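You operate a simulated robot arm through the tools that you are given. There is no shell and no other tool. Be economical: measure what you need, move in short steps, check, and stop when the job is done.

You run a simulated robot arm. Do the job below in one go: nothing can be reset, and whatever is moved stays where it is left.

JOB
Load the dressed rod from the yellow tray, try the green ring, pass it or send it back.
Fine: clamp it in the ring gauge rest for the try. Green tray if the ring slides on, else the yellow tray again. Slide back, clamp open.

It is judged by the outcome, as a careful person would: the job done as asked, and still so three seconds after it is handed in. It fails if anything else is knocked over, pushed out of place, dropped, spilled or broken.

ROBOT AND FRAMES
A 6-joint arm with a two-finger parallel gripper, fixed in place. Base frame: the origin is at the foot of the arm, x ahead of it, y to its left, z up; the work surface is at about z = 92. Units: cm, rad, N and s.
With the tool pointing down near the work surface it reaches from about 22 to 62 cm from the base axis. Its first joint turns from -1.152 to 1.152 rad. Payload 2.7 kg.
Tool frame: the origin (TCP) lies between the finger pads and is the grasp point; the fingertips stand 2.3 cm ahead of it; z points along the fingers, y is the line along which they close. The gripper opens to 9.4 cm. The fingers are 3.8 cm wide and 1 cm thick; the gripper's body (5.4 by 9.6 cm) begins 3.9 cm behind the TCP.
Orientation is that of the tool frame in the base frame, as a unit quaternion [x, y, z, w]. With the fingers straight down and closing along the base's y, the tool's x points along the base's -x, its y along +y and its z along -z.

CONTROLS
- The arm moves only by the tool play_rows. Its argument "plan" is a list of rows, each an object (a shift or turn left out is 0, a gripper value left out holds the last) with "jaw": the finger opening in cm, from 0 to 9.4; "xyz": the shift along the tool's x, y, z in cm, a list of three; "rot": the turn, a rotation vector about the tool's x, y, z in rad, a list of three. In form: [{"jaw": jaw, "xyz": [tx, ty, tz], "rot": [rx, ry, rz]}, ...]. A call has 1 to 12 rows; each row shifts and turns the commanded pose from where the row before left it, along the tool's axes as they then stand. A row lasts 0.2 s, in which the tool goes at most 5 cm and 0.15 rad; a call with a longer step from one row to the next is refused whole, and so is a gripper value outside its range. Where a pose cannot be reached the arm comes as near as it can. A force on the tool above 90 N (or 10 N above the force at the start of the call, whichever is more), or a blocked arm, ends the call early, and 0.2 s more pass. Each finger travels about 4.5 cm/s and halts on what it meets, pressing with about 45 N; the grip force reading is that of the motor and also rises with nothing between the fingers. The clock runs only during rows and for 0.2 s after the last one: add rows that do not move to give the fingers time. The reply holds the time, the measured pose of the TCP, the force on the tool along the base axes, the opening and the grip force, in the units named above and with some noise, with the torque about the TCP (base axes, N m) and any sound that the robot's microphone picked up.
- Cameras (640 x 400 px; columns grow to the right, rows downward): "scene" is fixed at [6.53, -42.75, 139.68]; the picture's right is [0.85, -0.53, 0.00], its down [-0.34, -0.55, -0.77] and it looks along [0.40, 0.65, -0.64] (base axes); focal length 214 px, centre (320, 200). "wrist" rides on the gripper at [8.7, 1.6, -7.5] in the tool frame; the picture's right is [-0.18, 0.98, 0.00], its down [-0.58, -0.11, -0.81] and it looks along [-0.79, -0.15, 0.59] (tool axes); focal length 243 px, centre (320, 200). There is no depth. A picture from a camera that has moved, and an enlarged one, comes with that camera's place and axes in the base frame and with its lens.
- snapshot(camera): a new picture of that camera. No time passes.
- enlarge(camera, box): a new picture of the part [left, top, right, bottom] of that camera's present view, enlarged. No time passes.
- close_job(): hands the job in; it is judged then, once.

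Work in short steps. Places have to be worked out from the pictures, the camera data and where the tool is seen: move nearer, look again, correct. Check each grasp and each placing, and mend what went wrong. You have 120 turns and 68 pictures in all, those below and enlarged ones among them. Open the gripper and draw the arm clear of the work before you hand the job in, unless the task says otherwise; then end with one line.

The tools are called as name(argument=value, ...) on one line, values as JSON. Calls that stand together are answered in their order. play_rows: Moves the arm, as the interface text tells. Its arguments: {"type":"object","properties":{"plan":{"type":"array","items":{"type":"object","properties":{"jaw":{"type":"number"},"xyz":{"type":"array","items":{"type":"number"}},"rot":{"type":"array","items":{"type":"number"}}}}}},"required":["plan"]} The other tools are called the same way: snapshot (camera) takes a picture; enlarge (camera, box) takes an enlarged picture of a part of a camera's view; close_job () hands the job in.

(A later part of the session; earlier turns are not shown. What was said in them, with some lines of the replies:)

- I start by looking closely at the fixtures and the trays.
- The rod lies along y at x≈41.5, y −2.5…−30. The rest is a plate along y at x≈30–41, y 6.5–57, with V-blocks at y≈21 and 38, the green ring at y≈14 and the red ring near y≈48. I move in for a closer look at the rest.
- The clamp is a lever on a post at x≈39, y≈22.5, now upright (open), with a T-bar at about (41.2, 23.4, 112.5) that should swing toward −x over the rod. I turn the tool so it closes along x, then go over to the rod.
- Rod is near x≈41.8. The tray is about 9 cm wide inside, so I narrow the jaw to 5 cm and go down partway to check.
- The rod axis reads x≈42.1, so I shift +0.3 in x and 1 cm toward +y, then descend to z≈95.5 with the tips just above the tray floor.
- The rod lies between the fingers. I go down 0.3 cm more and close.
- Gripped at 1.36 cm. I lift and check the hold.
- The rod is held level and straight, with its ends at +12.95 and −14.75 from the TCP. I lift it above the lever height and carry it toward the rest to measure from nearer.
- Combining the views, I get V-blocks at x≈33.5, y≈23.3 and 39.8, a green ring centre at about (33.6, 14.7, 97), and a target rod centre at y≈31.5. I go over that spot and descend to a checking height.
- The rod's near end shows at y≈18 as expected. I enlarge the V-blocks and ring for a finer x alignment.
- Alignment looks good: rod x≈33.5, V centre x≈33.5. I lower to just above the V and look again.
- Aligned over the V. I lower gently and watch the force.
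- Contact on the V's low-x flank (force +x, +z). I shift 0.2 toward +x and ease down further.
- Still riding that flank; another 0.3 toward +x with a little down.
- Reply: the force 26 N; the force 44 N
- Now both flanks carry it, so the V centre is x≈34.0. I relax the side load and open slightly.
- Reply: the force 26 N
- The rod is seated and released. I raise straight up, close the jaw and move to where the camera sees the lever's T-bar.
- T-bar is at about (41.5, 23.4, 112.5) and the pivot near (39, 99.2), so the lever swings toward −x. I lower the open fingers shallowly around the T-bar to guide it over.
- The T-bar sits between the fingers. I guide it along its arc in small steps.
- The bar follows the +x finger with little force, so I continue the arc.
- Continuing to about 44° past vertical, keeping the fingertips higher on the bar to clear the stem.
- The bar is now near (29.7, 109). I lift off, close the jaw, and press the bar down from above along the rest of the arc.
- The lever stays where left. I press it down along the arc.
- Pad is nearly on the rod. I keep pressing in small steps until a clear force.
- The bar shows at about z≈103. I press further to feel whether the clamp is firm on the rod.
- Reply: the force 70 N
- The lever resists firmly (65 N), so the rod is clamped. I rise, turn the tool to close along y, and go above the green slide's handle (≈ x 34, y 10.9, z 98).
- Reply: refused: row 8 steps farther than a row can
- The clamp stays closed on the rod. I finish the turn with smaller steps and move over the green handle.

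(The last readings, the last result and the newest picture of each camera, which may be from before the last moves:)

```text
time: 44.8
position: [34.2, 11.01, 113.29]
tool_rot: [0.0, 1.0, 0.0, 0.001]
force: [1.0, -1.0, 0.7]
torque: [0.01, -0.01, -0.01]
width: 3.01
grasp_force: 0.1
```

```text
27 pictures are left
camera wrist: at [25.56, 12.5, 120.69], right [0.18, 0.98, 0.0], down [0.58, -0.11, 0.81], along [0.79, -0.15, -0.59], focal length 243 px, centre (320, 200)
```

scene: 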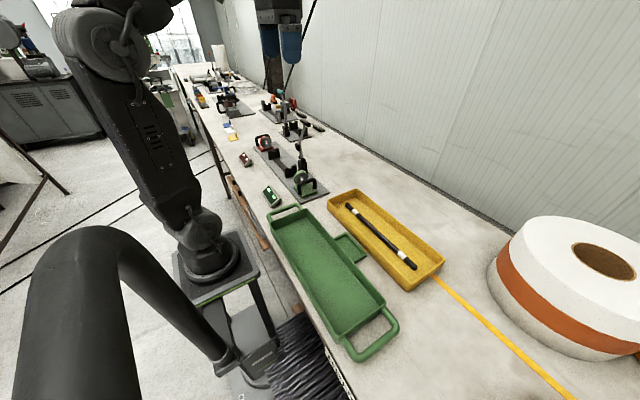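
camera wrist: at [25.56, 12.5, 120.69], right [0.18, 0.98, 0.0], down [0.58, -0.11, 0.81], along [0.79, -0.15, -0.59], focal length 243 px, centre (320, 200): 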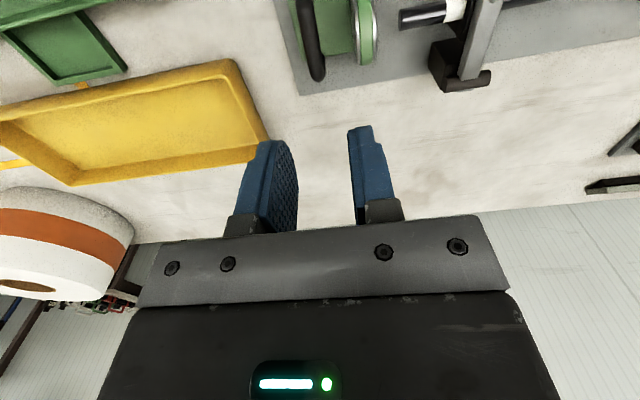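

The handle is at y≈10.1 with its top bar at z≈98.7 and the ring at y≈13.6–15.6. I shift and descend around the bar.

play_rows(plan=[{"jaw": 2.8, "xyz": [0.2, -0.9, 2]}, {"xyz": [0, 0, 3]}, {"xyz": [0, 0, 3]}, {"xyz": [0, 0, 2.5]}, {}])

snapshot(camera="wrist")

enlarge(camera="scene", box=[270, 130, 340, 200])

```text
time: 46.0
position: [33.94, 9.91, 102.85]
tool_rot: [0.0, 1.0, 0.001, 0.0]
force: [0.5, -0.3, 0.4]
torque: [0.0, 0.02, -0.02]
width: 2.8
grasp_force: 0.1
```

```text
26 pictures are left
camera wrist: at [25.31, 11.48, 110.22], right [0.18, 0.98, 0.0], down [0.58, -0.11, 0.81], along [0.79, -0.15, -0.59], focal length 243 px, centre (320, 200)
```

wrist: 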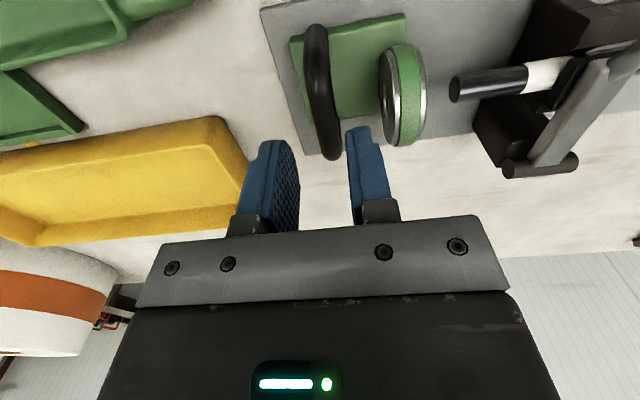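

```text
5.71 times, centred on (305, 165) of scene
camera zoom: at [6.53, -42.75, 139.68], right [0.85, -0.53, 0.0], down [-0.34, -0.55, -0.77], along [0.4, 0.65, -0.64], focal length 1226 px, centre (406, 400)
```

zoom: 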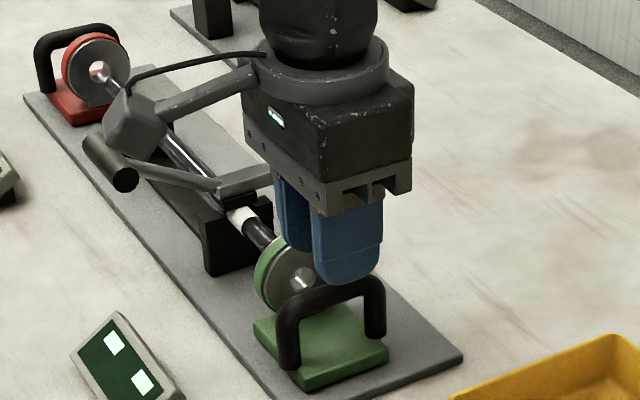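

Handle y≈10.2, between the fingers. I descend to grip height and close on it.

play_rows(plan=[{"xyz": [0, 0.2, 1.2]}, {"xyz": [0, 0, 1.2]}, {"xyz": [0, 0, 0.8]}, {"jaw": 1.5}, {"jaw": 0.5}, {}, {}])

enlarge(camera="scene", box=[270, 130, 340, 200])

```text
time: 47.6
position: [33.97, 10.39, 99.7]
tool_rot: [0.0, 1.0, 0.001, 0.0]
force: [-1.7, 5.9, -3.7]
torque: [0.09, -0.72, -0.09]
width: 1.35
grasp_force: 45.3
```

```text
5.71 times, centred on (305, 165) of scene
camera zoom: at [6.53, -42.73, 139.68], right [0.85, -0.53, 0.0], down [-0.34, -0.55, -0.77], along [0.4, 0.65, -0.64], focal length 1226 px, centre (406, 400)
```

zoom: 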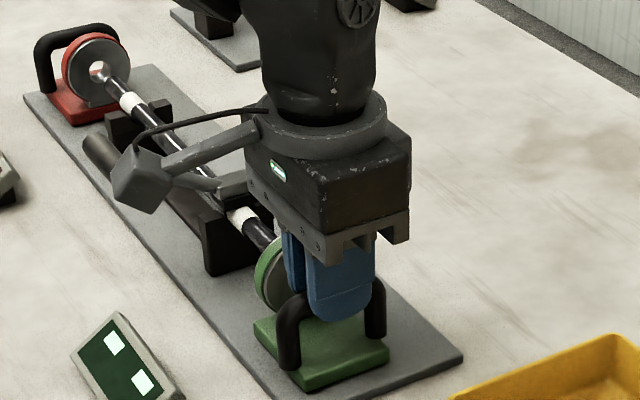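

The handle is gripped (1.35 cm, home y≈10.4). I slide the ring toward the rod in small steps and read the force.

play_rows(plan=[{"xyz": [0, 0.4, 0]}, {"xyz": [0, 0.4, 0]}, {"xyz": [0, 0.4, 0]}, {}])

play_rows(plan=[{"xyz": [0, 0.3, 0]}, {"xyz": [0, 0.3, 0]}, {}])

```text
time: 48.6
position: [33.97, 11.36, 99.57]
tool_rot: [0.0, 1.0, -0.001, 0.001]
force: [3.6, -2.7, -6.5]
torque: [-0.08, -0.4, 0.02]
width: 1.36
grasp_force: 44.5
```

```text
time: 49.4
position: [33.96, 11.93, 99.74]
tool_rot: [-0.001, 1.0, 0.0, 0.001]
force: [6.2, -1.7, -7.0]
torque: [-0.09, 0.06, -0.03]
width: 1.34
grasp_force: 45.5
```

Sliding freely (≈2 N). The ring is about to reach the rod's end; I continue in small steps.

play_rows(plan=[{"xyz": [0, 0.2, 0]}, {"xyz": [0, 0.2, 0]}, {"xyz": [0, 0.2, 0]}, {}])

enlarge(camera="scene", box=[280, 145, 330, 190])

```text
time: 50.4
position: [33.88, 12.67, 99.66]
tool_rot: [0.0, 1.0, -0.001, 0.001]
force: [1.4, -2.1, -12.8]
torque: [-0.01, -1.25, -0.02]
width: 1.37
grasp_force: 44.8
```

```text
8.89 times, centred on (305, 168) of scene
camera zoom: at [6.55, -42.75, 139.68], right [0.85, -0.53, 0.0], down [-0.34, -0.55, -0.77], along [0.4, 0.65, -0.64], focal length 1906 px, centre (453, 489)
```

zoom: 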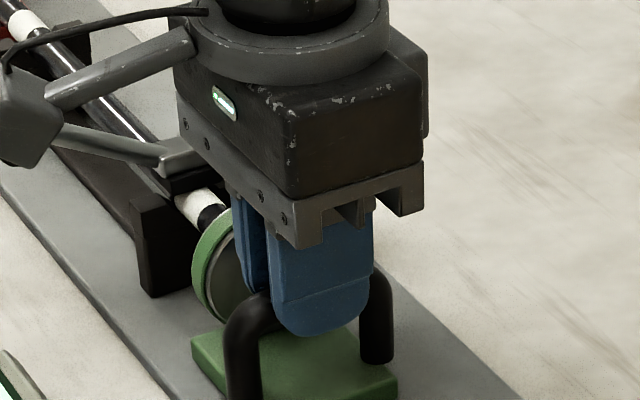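

Still about 2 N along y. I relax the vertical load a bit and continue.

play_rows(plan=[{"xyz": [0, 0.2, 0.1]}, {"xyz": [0, 0.2, 0]}, {"xyz": [0, 0.2, 0]}, {}])

play_rows(plan=[{"xyz": [0, 0.2, 0]}, {"xyz": [0, 0.2, 0]}, {"xyz": [0, 0.2, 0]}, {}])

snapshot(camera="wrist")

```text
time: 51.4
position: [33.95, 13.29, 99.68]
tool_rot: [0.0, 1.0, 0.001, 0.002]
force: [-0.1, -1.6, 12.0]
torque: [-0.03, 1.4, 0.08]
width: 1.34
grasp_force: 45.1
```

```text
time: 52.4
position: [33.94, 13.79, 99.67]
tool_rot: [0.0, 1.0, 0.0, 0.002]
force: [-0.5, -1.7, 15.1]
torque: [-0.08, 0.53, -0.09]
width: 1.36
grasp_force: 45.1
```

```text
22 pictures are left
camera wrist: at [25.33, 15.37, 107.0], right [0.18, 0.98, 0.0], down [0.58, -0.11, 0.81], along [0.79, -0.15, -0.59], focal length 243 px, centre (320, 200)
```

wrist: 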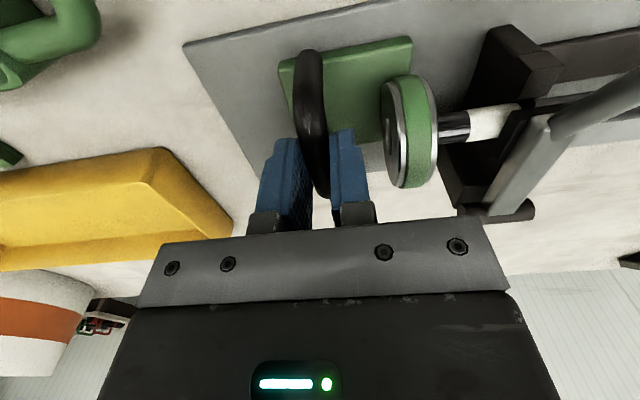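

The rod's end is entering the bore and the band's position at the clamp is unchanged. I slide about 1.0 cm more so the ring is fully over the end, staying short of the white band.

play_rows(plan=[{"xyz": [0, 0.25, 0]}, {"xyz": [0, 0.25, 0]}, {"xyz": [0, 0.25, 0]}, {"xyz": [0, 0.25, 0]}, {}])

enlarge(camera="wrist", box=[270, 30, 550, 230])

enlarge(camera="scene", box=[255, 125, 330, 195])

```text
time: 53.6
position: [33.86, 14.92, 99.59]
tool_rot: [0.0, 1.0, 0.0, 0.002]
force: [1.7, -1.5, 18.1]
torque: [-0.01, -0.08, -0.08]
width: 1.38
grasp_force: 45.0
```

```text
2.00 times, centred on (410, 130) of wrist
camera zoom: at [25.32, 16.36, 106.99], right [0.18, 0.98, 0.0], down [0.58, -0.11, 0.81], along [0.79, -0.15, -0.59], focal length 485 px, centre (140, 340)
```

zoom: 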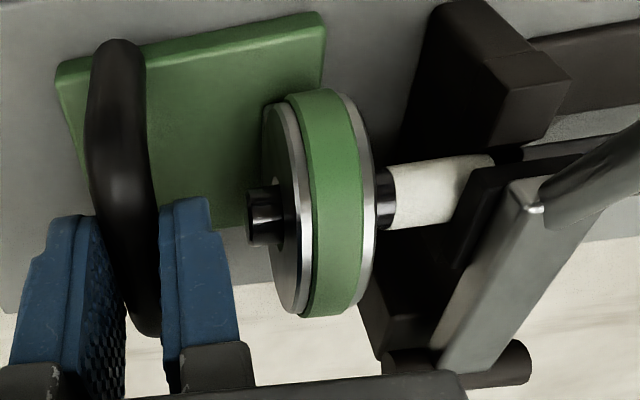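

```text
5.71 times, centred on (292, 160) of scene
camera zoom: at [6.52, -42.77, 139.67], right [0.85, -0.53, 0.0], down [-0.34, -0.55, -0.77], along [0.4, 0.65, -0.64], focal length 1226 px, centre (477, 429)
```

zoom: 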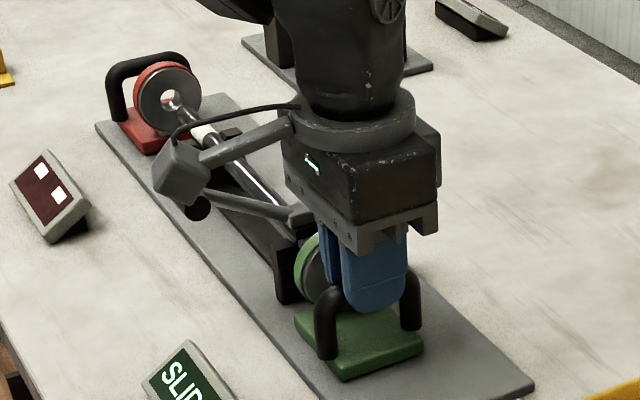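

The ring is over the rod with the end protruding, and the green panel now displays text. I read it.

enlarge(camera="scene", box=[255, 180, 295, 212])

```text
12.50 times, centred on (275, 196) of scene
camera zoom: at [6.52, -42.77, 139.67], right [0.85, -0.53, 0.0], down [-0.34, -0.55, -0.77], along [0.4, 0.65, -0.64], focal length 2681 px, centre (882, 250)
```

zoom: 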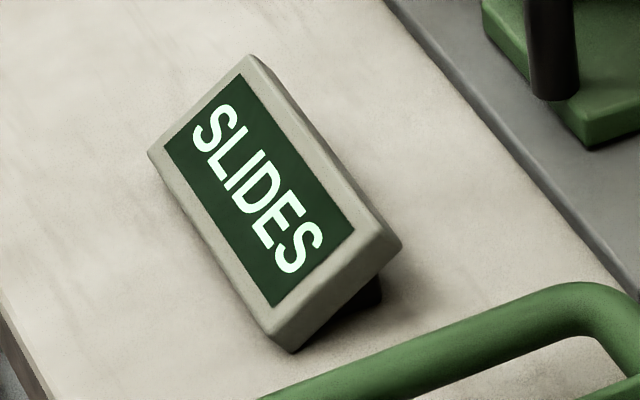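

It says "SLIDES": a pass. I slide the ring all the way back to its home (handle y≈10.4).

play_rows(plan=[{"xyz": [0, -0.4, -0.1]}, {"xyz": [0, -0.4, 0]}, {"xyz": [0, -0.4, 0]}, {"xyz": [0, -0.4, 0]}, {"xyz": [0, -0.4, 0]}, {"xyz": [0, -0.4, 0]}, {"xyz": [0, -0.4, 0]}, {"xyz": [0, -0.4, 0]}, {"xyz": [0, -0.4, 0]}, {"xyz": [0, -0.4, 0]}, {"xyz": [0, -0.4, 0]}, {}])

play_rows(plan=[{"xyz": [0, -0.15, 0]}, {"xyz": [0, -0.15, 0]}, {}])

```text
time: 56.2
position: [33.93, 10.37, 99.65]
tool_rot: [-0.001, 1.0, -0.001, -0.001]
force: [12.6, 0.4, -24.0]
torque: [0.06, -0.51, -0.02]
width: 1.36
grasp_force: 45.0
```

```text
time: 57.0
position: [33.98, 10.18, 99.62]
tool_rot: [0.0, 1.0, 0.001, 0.001]
force: [11.2, 19.6, -26.8]
torque: [0.31, 0.45, -0.07]
width: 1.37
grasp_force: 45.0
```

It meets the home stop (20 N). I relax, open and lift clear.

play_rows(plan=[{"xyz": [0, 0.2, 0.1]}, {"jaw": 2.8}, {}, {}, {"xyz": [0, 0, -1]}, {"xyz": [0, 0, -2]}, {"xyz": [0, 0, -4]}, {"xyz": [0, 0, -4]}, {"xyz": [0, 0, -4]}, {}])

enlarge(camera="scene", box=[255, 125, 330, 205])

```text
time: 59.2
position: [33.85, 10.44, 114.63]
tool_rot: [-0.001, 1.0, 0.001, 0.001]
force: [-0.2, 0.5, -0.1]
torque: [-0.01, 0.0, -0.02]
width: 2.82
grasp_force: 0.1
```

```text
5.00 times, centred on (292, 165) of scene
camera zoom: at [6.53, -42.75, 139.68], right [0.85, -0.53, 0.0], down [-0.34, -0.55, -0.77], along [0.4, 0.65, -0.64], focal length 1072 px, centre (458, 375)
```

zoom: 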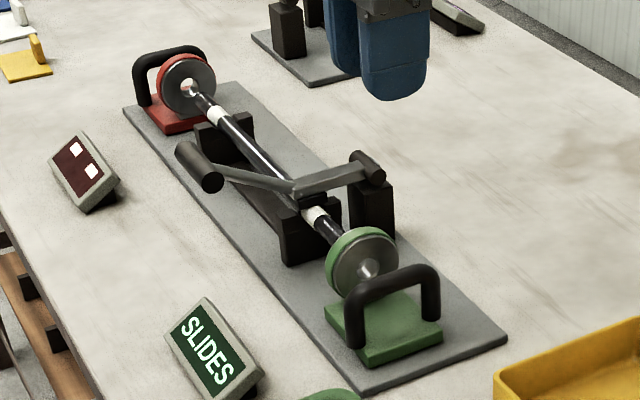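

The slide is home and the clamp still holds the rod. I now go over the lever's stem (x≈29.5, y≈23.4) with the fingers closing along y.

play_rows(plan=[{"jaw": 4, "xyz": [1.1, 3.25, 0]}, {"xyz": [1.1, 3.25, 0]}, {"xyz": [1.1, 3.25, 0]}, {"xyz": [1.05, 3.2, 0]}, {"xyz": [0, 0, 2]}, {"xyz": [0, 0, 2]}, {"xyz": [0, 0, 2]}, {}])

snapshot(camera="wrist")

enlarge(camera="scene", box=[255, 115, 330, 195])

```text
time: 61.0
position: [29.58, 23.29, 108.54]
tool_rot: [0.0, 1.0, 0.001, 0.0]
force: [0.5, -0.2, -0.4]
torque: [0.04, -0.01, -0.03]
width: 3.98
grasp_force: 0.1
```

```text
17 pictures are left
camera wrist: at [20.95, 24.82, 115.9], right [0.18, 0.98, 0.0], down [0.58, -0.11, 0.81], along [0.79, -0.15, -0.59], focal length 243 px, centre (320, 200)
```

wrist: 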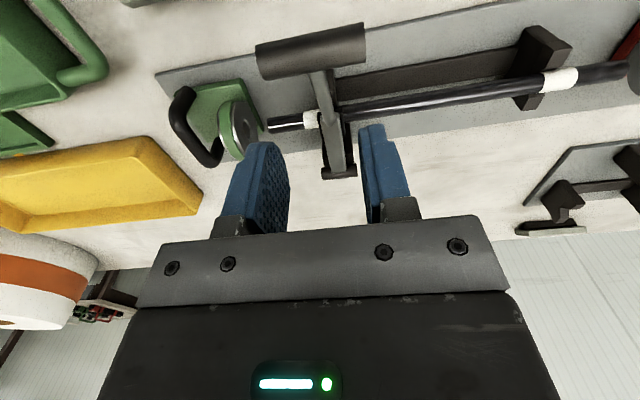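

```text
5.00 times, centred on (292, 155) of scene
camera zoom: at [6.53, -42.75, 139.68], right [0.85, -0.53, 0.0], down [-0.34, -0.55, -0.77], along [0.4, 0.65, -0.64], focal length 1072 px, centre (458, 425)
```

zoom: 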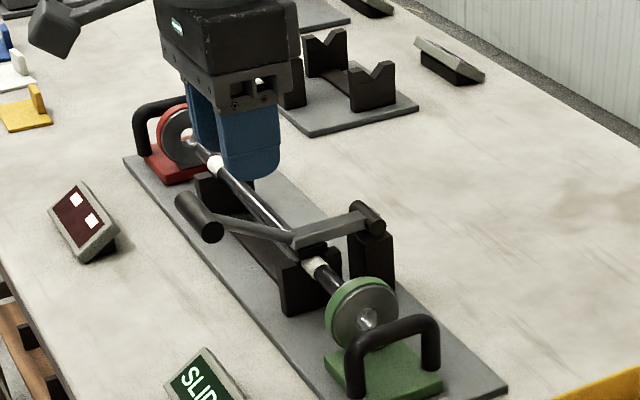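

The stem lies between the fingers at y≈23.5. I descend to z≈102.4 and grip it.

play_rows(plan=[{"xyz": [0, 0.2, 2]}, {"xyz": [0, 0, 2]}, {"xyz": [0, 0, 1.2]}, {"xyz": [0, 0, 0.9]}, {"jaw": 2}, {"jaw": 0.2}, {}, {}, {}])

enlarge(camera="scene", box=[255, 115, 330, 195])

```text
time: 63.0
position: [29.55, 23.51, 102.27]
tool_rot: [-0.001, 1.0, -0.001, 0.0]
force: [1.5, 1.9, -4.7]
torque: [0.04, 0.27, 0.07]
width: 0.97
grasp_force: 45.0
```

```text
5.00 times, centred on (292, 155) of scene
camera zoom: at [6.54, -42.75, 139.68], right [0.85, -0.53, 0.0], down [-0.34, -0.55, -0.77], along [0.4, 0.65, -0.64], focal length 1072 px, centre (458, 425)
```

zoom: 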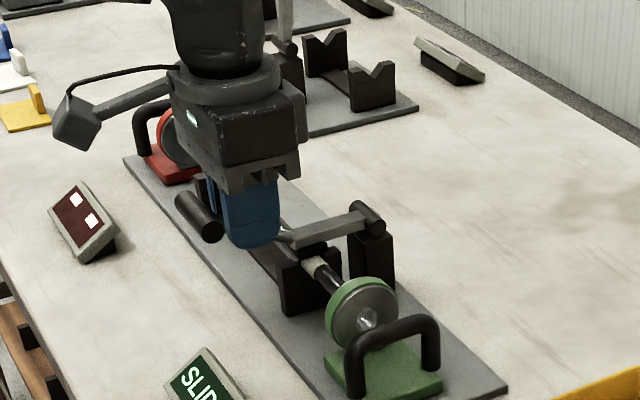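

Stem gripped (0.97 cm). I lift it along its arc, turning the tool with the lever, a first few degrees as a test.

play_rows(plan=[{"xyz": [-0.1, 0, -0.3], "rot": [0, 0.03, 0]}, {"xyz": [-0.186, 0, -0.567], "rot": [0, 0.06, 0]}, {"xyz": [-0.186, 0, -0.567], "rot": [0, 0.06, 0]}, {}])

```text
time: 64.0
position: [30.24, 23.47, 103.82]
tool_rot: [0.001, 0.997, 0.001, -0.073]
force: [9.1, 7.5, -16.3]
torque: [0.16, 0.89, 0.01]
width: 0.98
grasp_force: 45.0
```

It follows with modest force. Continuing.

play_rows(plan=[{"xyz": [-0.186, 0, -0.567], "rot": [0, 0.06, 0]}, {"xyz": [-0.186, 0, -0.567], "rot": [0, 0.06, 0]}, {"xyz": [-0.186, 0, -0.567], "rot": [0, 0.06, 0]}, {"xyz": [-0.186, 0, -0.567], "rot": [0, 0.06, 0]}, {}])

enlarge(camera="scene", box=[255, 115, 330, 195])

```text
time: 65.2
position: [31.7, 23.44, 105.77]
tool_rot: [0.001, 0.981, 0.0, -0.192]
force: [20.3, 1.8, -25.4]
torque: [0.18, 0.46, 0.11]
width: 0.95
grasp_force: 45.1
```

```text
5.00 times, centred on (292, 155) of scene
camera zoom: at [6.62, -42.73, 139.68], right [0.85, -0.53, 0.0], down [-0.34, -0.55, -0.77], along [0.4, 0.65, -0.64], focal length 1072 px, centre (458, 425)
```

zoom: 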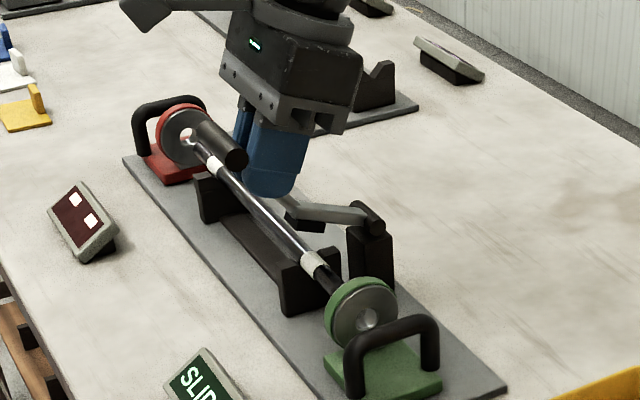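

The lever rises well and the rod stays in the V. I correct slightly toward the pivot and go on.

play_rows(plan=[{"xyz": [-0.4, 0, -0.5], "rot": [0, 0.06, 0]}, {"xyz": [-0.2, 0, -0.55], "rot": [0, 0.06, 0]}, {"xyz": [-0.2, 0, -0.55], "rot": [0, 0.06, 0]}, {"xyz": [-0.2, 0, -0.55], "rot": [0, 0.06, 0]}, {}])

play_rows(plan=[{"xyz": [-0.2, 0, -0.55], "rot": [0, 0.06, 0]}, {"xyz": [-0.2, 0, -0.55], "rot": [0, 0.06, 0]}, {"xyz": [-0.2, 0, -0.55], "rot": [0, 0.06, 0]}, {"xyz": [-0.2, 0, -0.55], "rot": [0, 0.06, 0]}, {}])

enlarge(camera="scene", box=[255, 105, 335, 185])

```text
time: 66.4
position: [33.39, 23.41, 107.35]
tool_rot: [0.0, 0.952, 0.001, -0.307]
force: [12.8, -3.0, 3.9]
torque: [-0.09, -1.32, 0.01]
width: 0.94
grasp_force: 45.0
```

```text
time: 67.6
position: [34.6, 23.39, 108.04]
tool_rot: [0.001, 0.908, 0.003, -0.419]
force: [3.8, 11.8, 21.7]
torque: [-0.53, -1.23, -0.27]
width: 1.0
grasp_force: 44.8
out of reach, approached as far as the arm can: row 4
```

```text
5.00 times, centred on (295, 145) of scene
camera zoom: at [6.51, -42.73, 139.68], right [0.85, -0.53, 0.0], down [-0.34, -0.55, -0.77], along [0.4, 0.65, -0.64], focal length 1072 px, centre (445, 475)
```

zoom: 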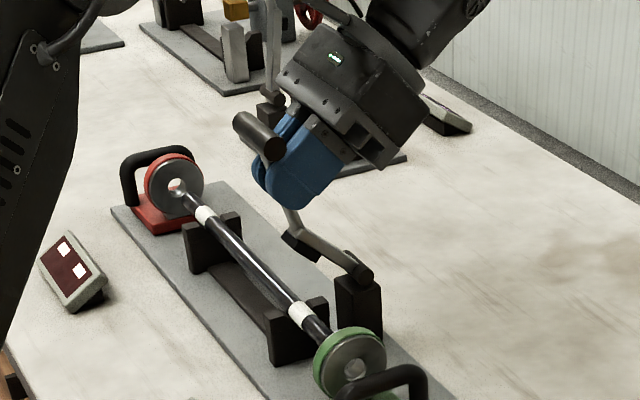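

The arm nears its reach at this tilt with the lever about halfway. I open, back straight out along the fingers and watch.

play_rows(plan=[{"jaw": 3.0}, {}, {}, {"xyz": [0, 0, -1]}, {"xyz": [0, 0, -1.5]}, {"xyz": [0, 0, -2]}, {}])

enlarge(camera="scene", box=[255, 95, 345, 185])

```text
time: 69.2
position: [34.82, 23.18, 107.77]
tool_rot: [0.001, 0.907, 0.001, -0.421]
force: [-0.7, -0.2, -1.3]
torque: [-0.03, -0.01, -0.01]
width: 3.01
grasp_force: 0.0
out of reach, approached as far as the arm can: row 4, 5, 6
```

```text
4.44 times, centred on (300, 140) of scene
camera zoom: at [6.53, -42.75, 139.68], right [0.85, -0.53, 0.0], down [-0.34, -0.55, -0.77], along [0.4, 0.65, -0.64], focal length 953 px, centre (409, 467)
```

zoom: 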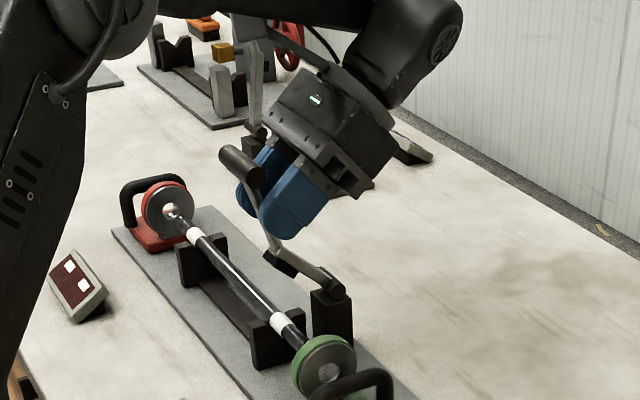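

Backing straight out is beyond reach, so I turn the tool back upright a little at a time; the commanded point lies to +x, away from the bar.

play_rows(plan=[{"rot": [0, -0.06, 0]}, {"rot": [0, -0.06, 0]}, {}])

```text
time: 70.0
position: [34.71, 23.18, 107.76]
tool_rot: [-0.001, 0.931, -0.001, -0.365]
force: [1.0, -0.6, 0.5]
torque: [-0.01, 0.01, -0.01]
width: 3.0
grasp_force: 0.2
```

It turned in place, so I now try backing out along the fingers again.

play_rows(plan=[{"xyz": [0, 0, -0.8]}, {}])

```text
time: 70.6
position: [35.43, 23.13, 108.57]
tool_rot: [0.0, 0.931, -0.001, -0.366]
force: [-0.3, -0.2, 0.3]
torque: [-0.03, 0.02, -0.01]
width: 3.02
grasp_force: 0.0
```

That works; I alternate turning back and retracting.

play_rows(plan=[{"xyz": [0, 0, -0.8], "rot": [0, -0.05, 0]}, {"xyz": [0, 0, -0.8], "rot": [0, -0.05, 0]}, {"xyz": [0, 0, -0.8], "rot": [0, -0.05, 0]}, {"xyz": [0, 0, -0.8], "rot": [0, -0.05, 0]}, {"xyz": [0, 0, -0.8], "rot": [0, -0.05, 0]}, {}])

enlarge(camera="scene", box=[255, 85, 345, 185])

```text
time: 72.0
position: [37.81, 23.17, 111.51]
tool_rot: [0.0, 0.969, 0.0, -0.247]
force: [0.5, -0.5, -1.0]
torque: [0.04, -0.02, 0.01]
width: 3.01
grasp_force: 0.0
```

```text
4.00 times, centred on (300, 135) of scene
camera zoom: at [6.53, -42.75, 139.68], right [0.85, -0.53, 0.0], down [-0.34, -0.55, -0.77], along [0.4, 0.65, -0.64], focal length 858 px, centre (400, 460)
```

zoom: 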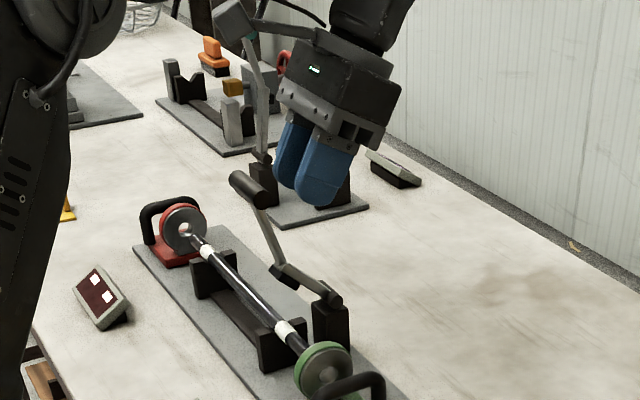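

Clear of the lever. I set the tool upright, rise, close the jaw and go to the −x side of the bar (bar ≈ x 32.2, z 111).

play_rows(plan=[{"jaw": 0, "xyz": [0, 0, -1], "rot": [0, -0.1, 0]}, {"xyz": [0, 0, -1], "rot": [0, -0.1, 0]}, {"xyz": [0, 0, -1], "rot": [0, -0.1, 0]}, {"xyz": [0, 0, -1], "rot": [0, -0.1, 0]}, {"xyz": [0, 0, -2], "rot": [0, -0.1, 0]}, {"xyz": [0, 0, -2]}, {"xyz": [0, 0, -1]}, {}])

```text
time: 73.8
position: [39.36, 23.17, 120.32]
tool_rot: [0.0, 1.0, -0.001, 0.001]
force: [0.3, -0.1, -0.2]
torque: [0.0, -0.01, 0.02]
width: 0.0
grasp_force: 42.8
```

Over to x≈27 and down beside the bar.

play_rows(plan=[{"xyz": [3, 0, 0]}, {"xyz": [3, 0, 0]}, {"xyz": [3, 0, 0]}, {"xyz": [3, 0.2, 0]}, {"xyz": [0, 0, 3]}, {"xyz": [0, 0, 3]}, {"xyz": [0, 0, 2.2]}, {}])

enlarge(camera="scene", box=[245, 85, 335, 185])

```text
time: 75.6
position: [27.38, 23.26, 112.06]
tool_rot: [0.0, 1.0, 0.0, 0.001]
force: [0.7, -0.2, -0.9]
torque: [-0.03, 0.01, -0.02]
width: 0.02
grasp_force: 42.2
```

```text
4.00 times, centred on (290, 135) of scene
camera zoom: at [6.53, -42.75, 139.68], right [0.85, -0.53, 0.0], down [-0.34, -0.55, -0.77], along [0.4, 0.65, -0.64], focal length 858 px, centre (440, 460)
```

zoom: 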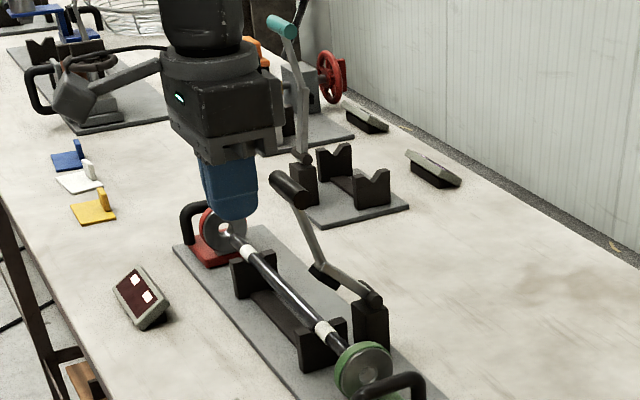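

Positioned. I push the bar toward +x, back to its open rest.

play_rows(plan=[{"xyz": [-1, 0, 0]}, {"xyz": [-1, 0, 0]}, {"xyz": [-0.9, 0, -0.1]}, {"xyz": [-0.9, 0, -0.1]}, {"xyz": [-0.9, 0, -0.1]}, {"xyz": [-0.9, 0, -0.1]}, {"xyz": [-0.9, 0, 0]}, {"xyz": [-0.9, 0, 0]}, {"xyz": [-0.9, 0, 0]}, {"xyz": [-0.9, 0, 0]}, {}])

play_rows(plan=[{"xyz": [-0.5, 0, 0]}, {"xyz": [-0.5, 0, 0]}, {"xyz": [-0.4, 0, 0]}, {"xyz": [-0.3, 0, 0]}, {}])

enlarge(camera="scene", box=[245, 85, 335, 185])

```text
time: 78.0
position: [36.74, 23.41, 112.58]
tool_rot: [0.0, 1.0, 0.0, 0.0]
force: [-1.5, -0.4, -0.2]
torque: [-0.02, -0.01, -0.02]
width: 0.02
grasp_force: 42.4
```

```text
time: 79.2
position: [38.18, 23.35, 112.6]
tool_rot: [0.0, 1.0, 0.0, 0.001]
force: [-0.8, 0.3, 0.3]
torque: [0.01, -0.02, -0.03]
width: 0.0
grasp_force: 42.4
```

```text
4.00 times, centred on (290, 135) of scene
camera zoom: at [6.53, -42.75, 139.68], right [0.85, -0.53, 0.0], down [-0.34, -0.55, -0.77], along [0.4, 0.65, -0.64], focal length 858 px, centre (440, 460)
```

zoom: 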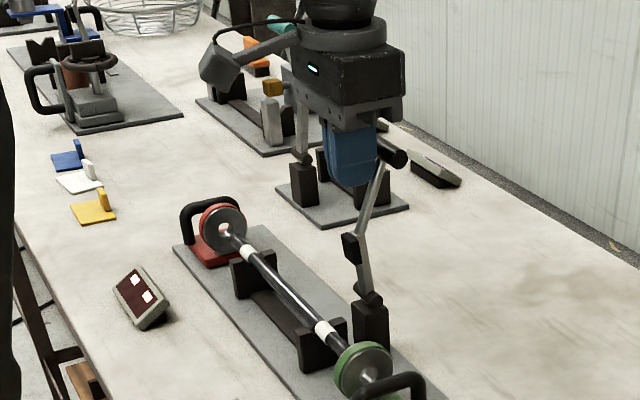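

Almost fully open; a last nudge to its original position, then back off.

play_rows(plan=[{"xyz": [-0.3, 0, 0]}, {"xyz": [-0.3, 0, 0]}, {}])

```text
time: 80.0
position: [38.75, 23.41, 112.56]
tool_rot: [0.001, 1.0, -0.001, -0.003]
force: [-22.4, -0.9, 3.9]
torque: [0.01, 0.44, -0.01]
width: 0.03
grasp_force: 42.6
```

At the open stop. I back off, rise, turn to close along x and go over the rod.

play_rows(plan=[{"xyz": [1, 0, 0]}, {"xyz": [0.5, 0, -1.5]}, {"xyz": [0, 0, -4]}, {"xyz": [0, 0, -3.5]}, {"rot": [0, 0, -0.1428]}, {"rot": [0, 0, -0.1428]}, {"rot": [0, 0, -0.1428]}, {"rot": [0, 0, -0.1428]}, {"rot": [0, 0, -0.1428]}, {"rot": [0, 0, -0.1428]}, {"rot": [0, 0, -0.1428]}, {"rot": [0, 0, -0.1428]}])

play_rows(plan=[{"jaw": 3, "rot": [0, 0, -0.1428]}, {"rot": [0, 0, -0.1428]}, {"rot": [0, 0, -0.1428]}, {"xyz": [-3, 1.1, 0]}, {"xyz": [-3, 1.1, 0]}, {"xyz": [-3, 1.0, 0]}, {}])

```text
time: 82.6
position: [37.4, 23.47, 121.5]
tool_rot: [-0.542, 0.84, -0.001, 0.0]
force: [0.2, -0.6, -0.2]
torque: [-0.03, -0.01, 0.0]
width: 0.0
grasp_force: 43.0
```

```text
time: 84.2
position: [34.17, 32.61, 121.45]
tool_rot: [0.707, -0.707, 0.001, 0.0]
force: [0.2, 0.9, 0.0]
torque: [-0.01, 0.0, -0.02]
width: 3.02
grasp_force: 0.1
```

Descending to the same grasp as before (34.05, 32.4, 98.95).

play_rows(plan=[{"xyz": [0.2, 0.12, 4]}, {"xyz": [0, 0, 4]}, {"xyz": [0, 0, 4]}, {"xyz": [0, 0, 4]}, {"xyz": [0, 0, 3]}, {"xyz": [0, 0, 2]}, {"xyz": [0, 0, 1.4]}, {}, {"jaw": 2}, {"jaw": 0.5}, {}, {}])

play_rows(plan=[{}, {"xyz": [0, 0, -0.5]}, {"xyz": [0, 0, -1]}, {"xyz": [0, 0, -2]}, {}])

enlarge(camera="scene", box=[245, 105, 335, 195])

```text
time: 86.8
position: [34.0, 32.19, 99.11]
tool_rot: [0.707, -0.707, 0.001, 0.0]
force: [-0.6, -0.6, 0.5]
torque: [-0.01, 0.02, -0.05]
width: 1.38
grasp_force: 45.1
```

```text
time: 88.0
position: [34.09, 32.21, 102.61]
tool_rot: [0.707, -0.707, 0.001, 0.001]
force: [-0.7, -0.6, -0.2]
torque: [0.0, 0.02, -0.03]
width: 1.39
grasp_force: 45.3
```

```text
4.44 times, centred on (290, 150) of scene
camera zoom: at [6.53, -42.75, 139.68], right [0.85, -0.53, 0.0], down [-0.34, -0.55, -0.77], along [0.4, 0.65, -0.64], focal length 953 px, centre (453, 422)
```

zoom: 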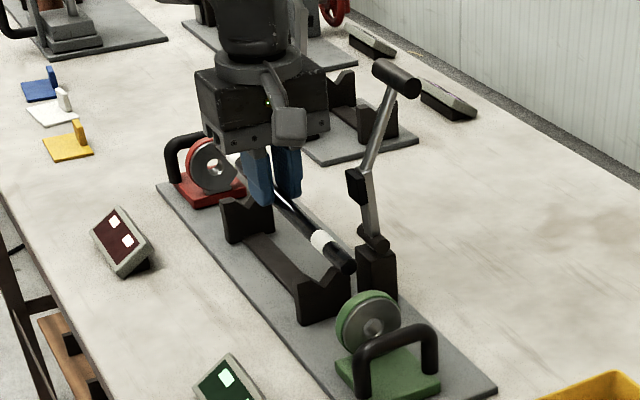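

The rod is lifted out. I raise it and carry it to the green tray (x≈16.5–28.5, y≈−33…1; target rod centre about (22.7, −15.8)).

play_rows(plan=[{"xyz": [0, 0, -3]}, {"xyz": [0, 0, -4]}, {"xyz": [0, 0, -4]}, {"xyz": [0, 0, -4]}, {"xyz": [0, 0, -3]}, {"xyz": [3.2, 0.8, 0]}, {"xyz": [3.4, 0.8, 0]}, {"xyz": [3.4, 0.8, 0]}, {"xyz": [3.4, 0.8, 0]}, {"xyz": [3.4, 0.8, 0]}, {"xyz": [3.4, 0.8, 0]}, {"xyz": [3.4, 0.8, 0]}])

play_rows(plan=[{"xyz": [3.4, 0.8, 0]}, {"xyz": [3.4, 0.8, 0]}, {"xyz": [3.4, 0.8, 0]}, {"xyz": [3.4, 0.8, 0]}, {"xyz": [3.4, 0.8, 0]}, {"xyz": [3.4, 0.8, 0]}, {"xyz": [3.2, 1, 0]}, {"xyz": [0, 0, 3]}, {"xyz": [0, 0, 3]}, {"xyz": [0, 0, 3]}, {"xyz": [0, 0, 3]}, {}])

enlarge(camera="scene", box=[240, 170, 460, 390])

```text
time: 90.6
position: [28.4, 8.49, 120.7]
tool_rot: [-0.707, 0.707, -0.001, 0.0]
force: [0.2, 0.3, -0.3]
torque: [0.0, 0.0, 0.05]
width: 1.36
grasp_force: 45.3
```

```text
time: 93.2
position: [22.69, -14.98, 108.65]
tool_rot: [0.707, -0.707, 0.001, -0.001]
force: [-0.7, -0.2, 0.6]
torque: [0.01, 0.03, 0.0]
width: 1.39
grasp_force: 45.2
```

```text
1.82 times, centred on (350, 280) of scene
camera zoom: at [6.53, -42.75, 139.68], right [0.85, -0.53, 0.0], down [-0.34, -0.55, -0.77], along [0.4, 0.65, -0.64], focal length 390 px, centre (266, 54)
```

zoom: 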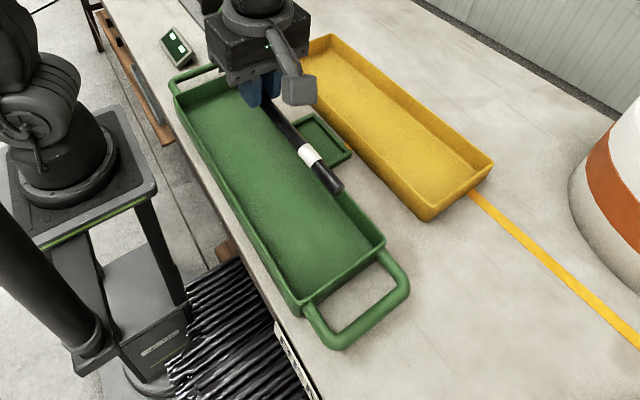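

Rod ends at y≈−29.5 and −2, inside the tray's length. I lower toward the floor.

play_rows(plan=[{"xyz": [0, 0, 3]}, {"xyz": [0, 0, 3]}, {"xyz": [0, 0, 3]}, {"xyz": [0, 0, 2]}, {}])

enlarge(camera="scene", box=[240, 170, 460, 390])

```text
time: 94.4
position: [22.59, -15.01, 97.63]
tool_rot: [-0.707, 0.707, 0.0, 0.0]
force: [0.6, 0.1, 0.2]
torque: [-0.01, 0.06, -0.01]
width: 1.38
grasp_force: 45.5
```

```text
1.82 times, centred on (350, 280) of scene
camera zoom: at [6.53, -42.75, 139.68], right [0.85, -0.53, 0.0], down [-0.34, -0.55, -0.77], along [0.4, 0.65, -0.64], focal length 390 px, centre (266, 54)
```

zoom: 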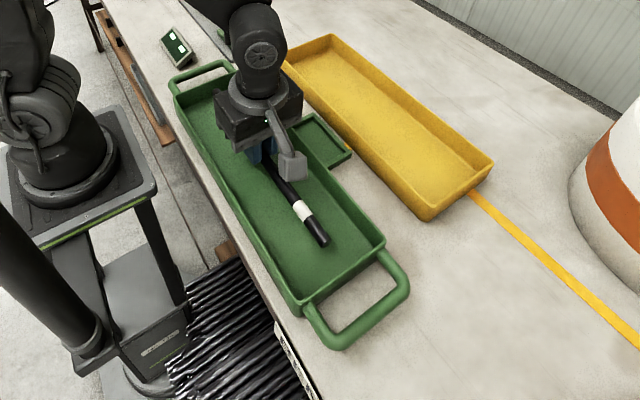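

Well inside the tray. I lower gently to the floor, watching the force.

play_rows(plan=[{"xyz": [0, 0, 0.8]}, {"xyz": [0, 0, 0.6]}, {"xyz": [0, 0, 0.5]}, {"xyz": [0, 0, 0.3]}, {}])

```text
time: 95.6
position: [22.78, -15.08, 95.39]
tool_rot: [-0.707, 0.707, -0.001, 0.001]
force: [0.9, 0.3, -0.8]
torque: [0.0, 0.01, 0.03]
width: 1.35
grasp_force: 44.8
```

play_rows(plan=[{"xyz": [0, 0, 0.15]}, {"xyz": [0, 0, 0.15]}, {}])

```text
time: 96.4
position: [22.75, -15.04, 95.12]
tool_rot: [0.708, -0.707, 0.002, 0.0]
force: [-0.7, 0.7, 3.3]
torque: [-0.35, 0.01, -0.13]
width: 1.41
grasp_force: 45.2
```

Touching the floor (3 N). I open, lift away and look.

play_rows(plan=[{"jaw": 2}, {"jaw": 3.5}, {}, {"xyz": [0, 0, -1]}, {"xyz": [0, 0, -3]}, {"xyz": [0, 0, -4]}, {"xyz": [0, 0, -4]}, {"xyz": [0, 0, -4]}, {"xyz": [0, -3, -4]}, {"xyz": [0, -3, -4]}, {}])

snapshot(camera="scene")

```text
time: 98.8
position: [28.76, -15.04, 119.26]
tool_rot: [-0.707, 0.707, 0.0, 0.0]
force: [0.6, 0.8, 0.8]
torque: [0.0, 0.02, 0.01]
width: 3.51
grasp_force: 0.2
```

```text
5 pictures are left
```

scene: 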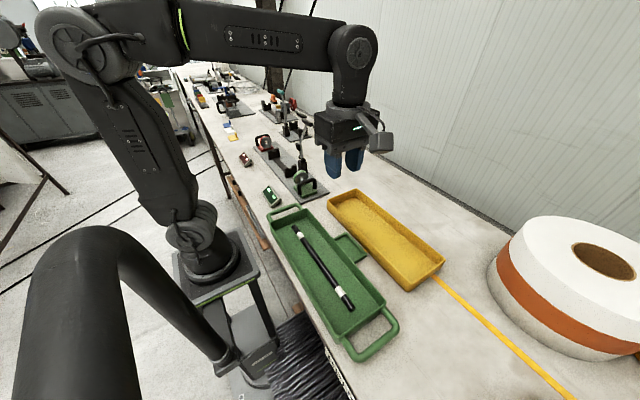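

The rod lies in the green tray and the lever is upright. I check the rest once more.

enlarge(camera="scene", box=[245, 115, 335, 205])

```text
4.44 times, centred on (290, 160) of scene
camera zoom: at [6.53, -42.75, 139.68], right [0.85, -0.53, 0.0], down [-0.34, -0.55, -0.77], along [0.4, 0.65, -0.64], focal length 953 px, centre (453, 378)
```

zoom: 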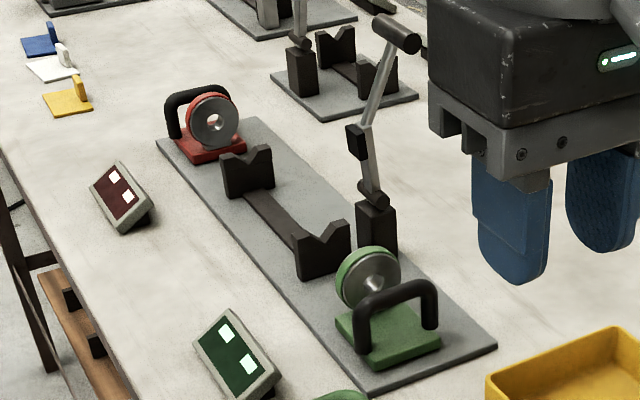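

The slide is home, the clamp is open, the rod is in the green tray, and the arm is clear with the gripper open. I hand the job in.

close_job()

```text
The job is handed in.
```

The rod passed: the green ring slid on and the panel read "SLIDES". It now lies in the green tray, with the slide back home, the clamp open and the arm clear.
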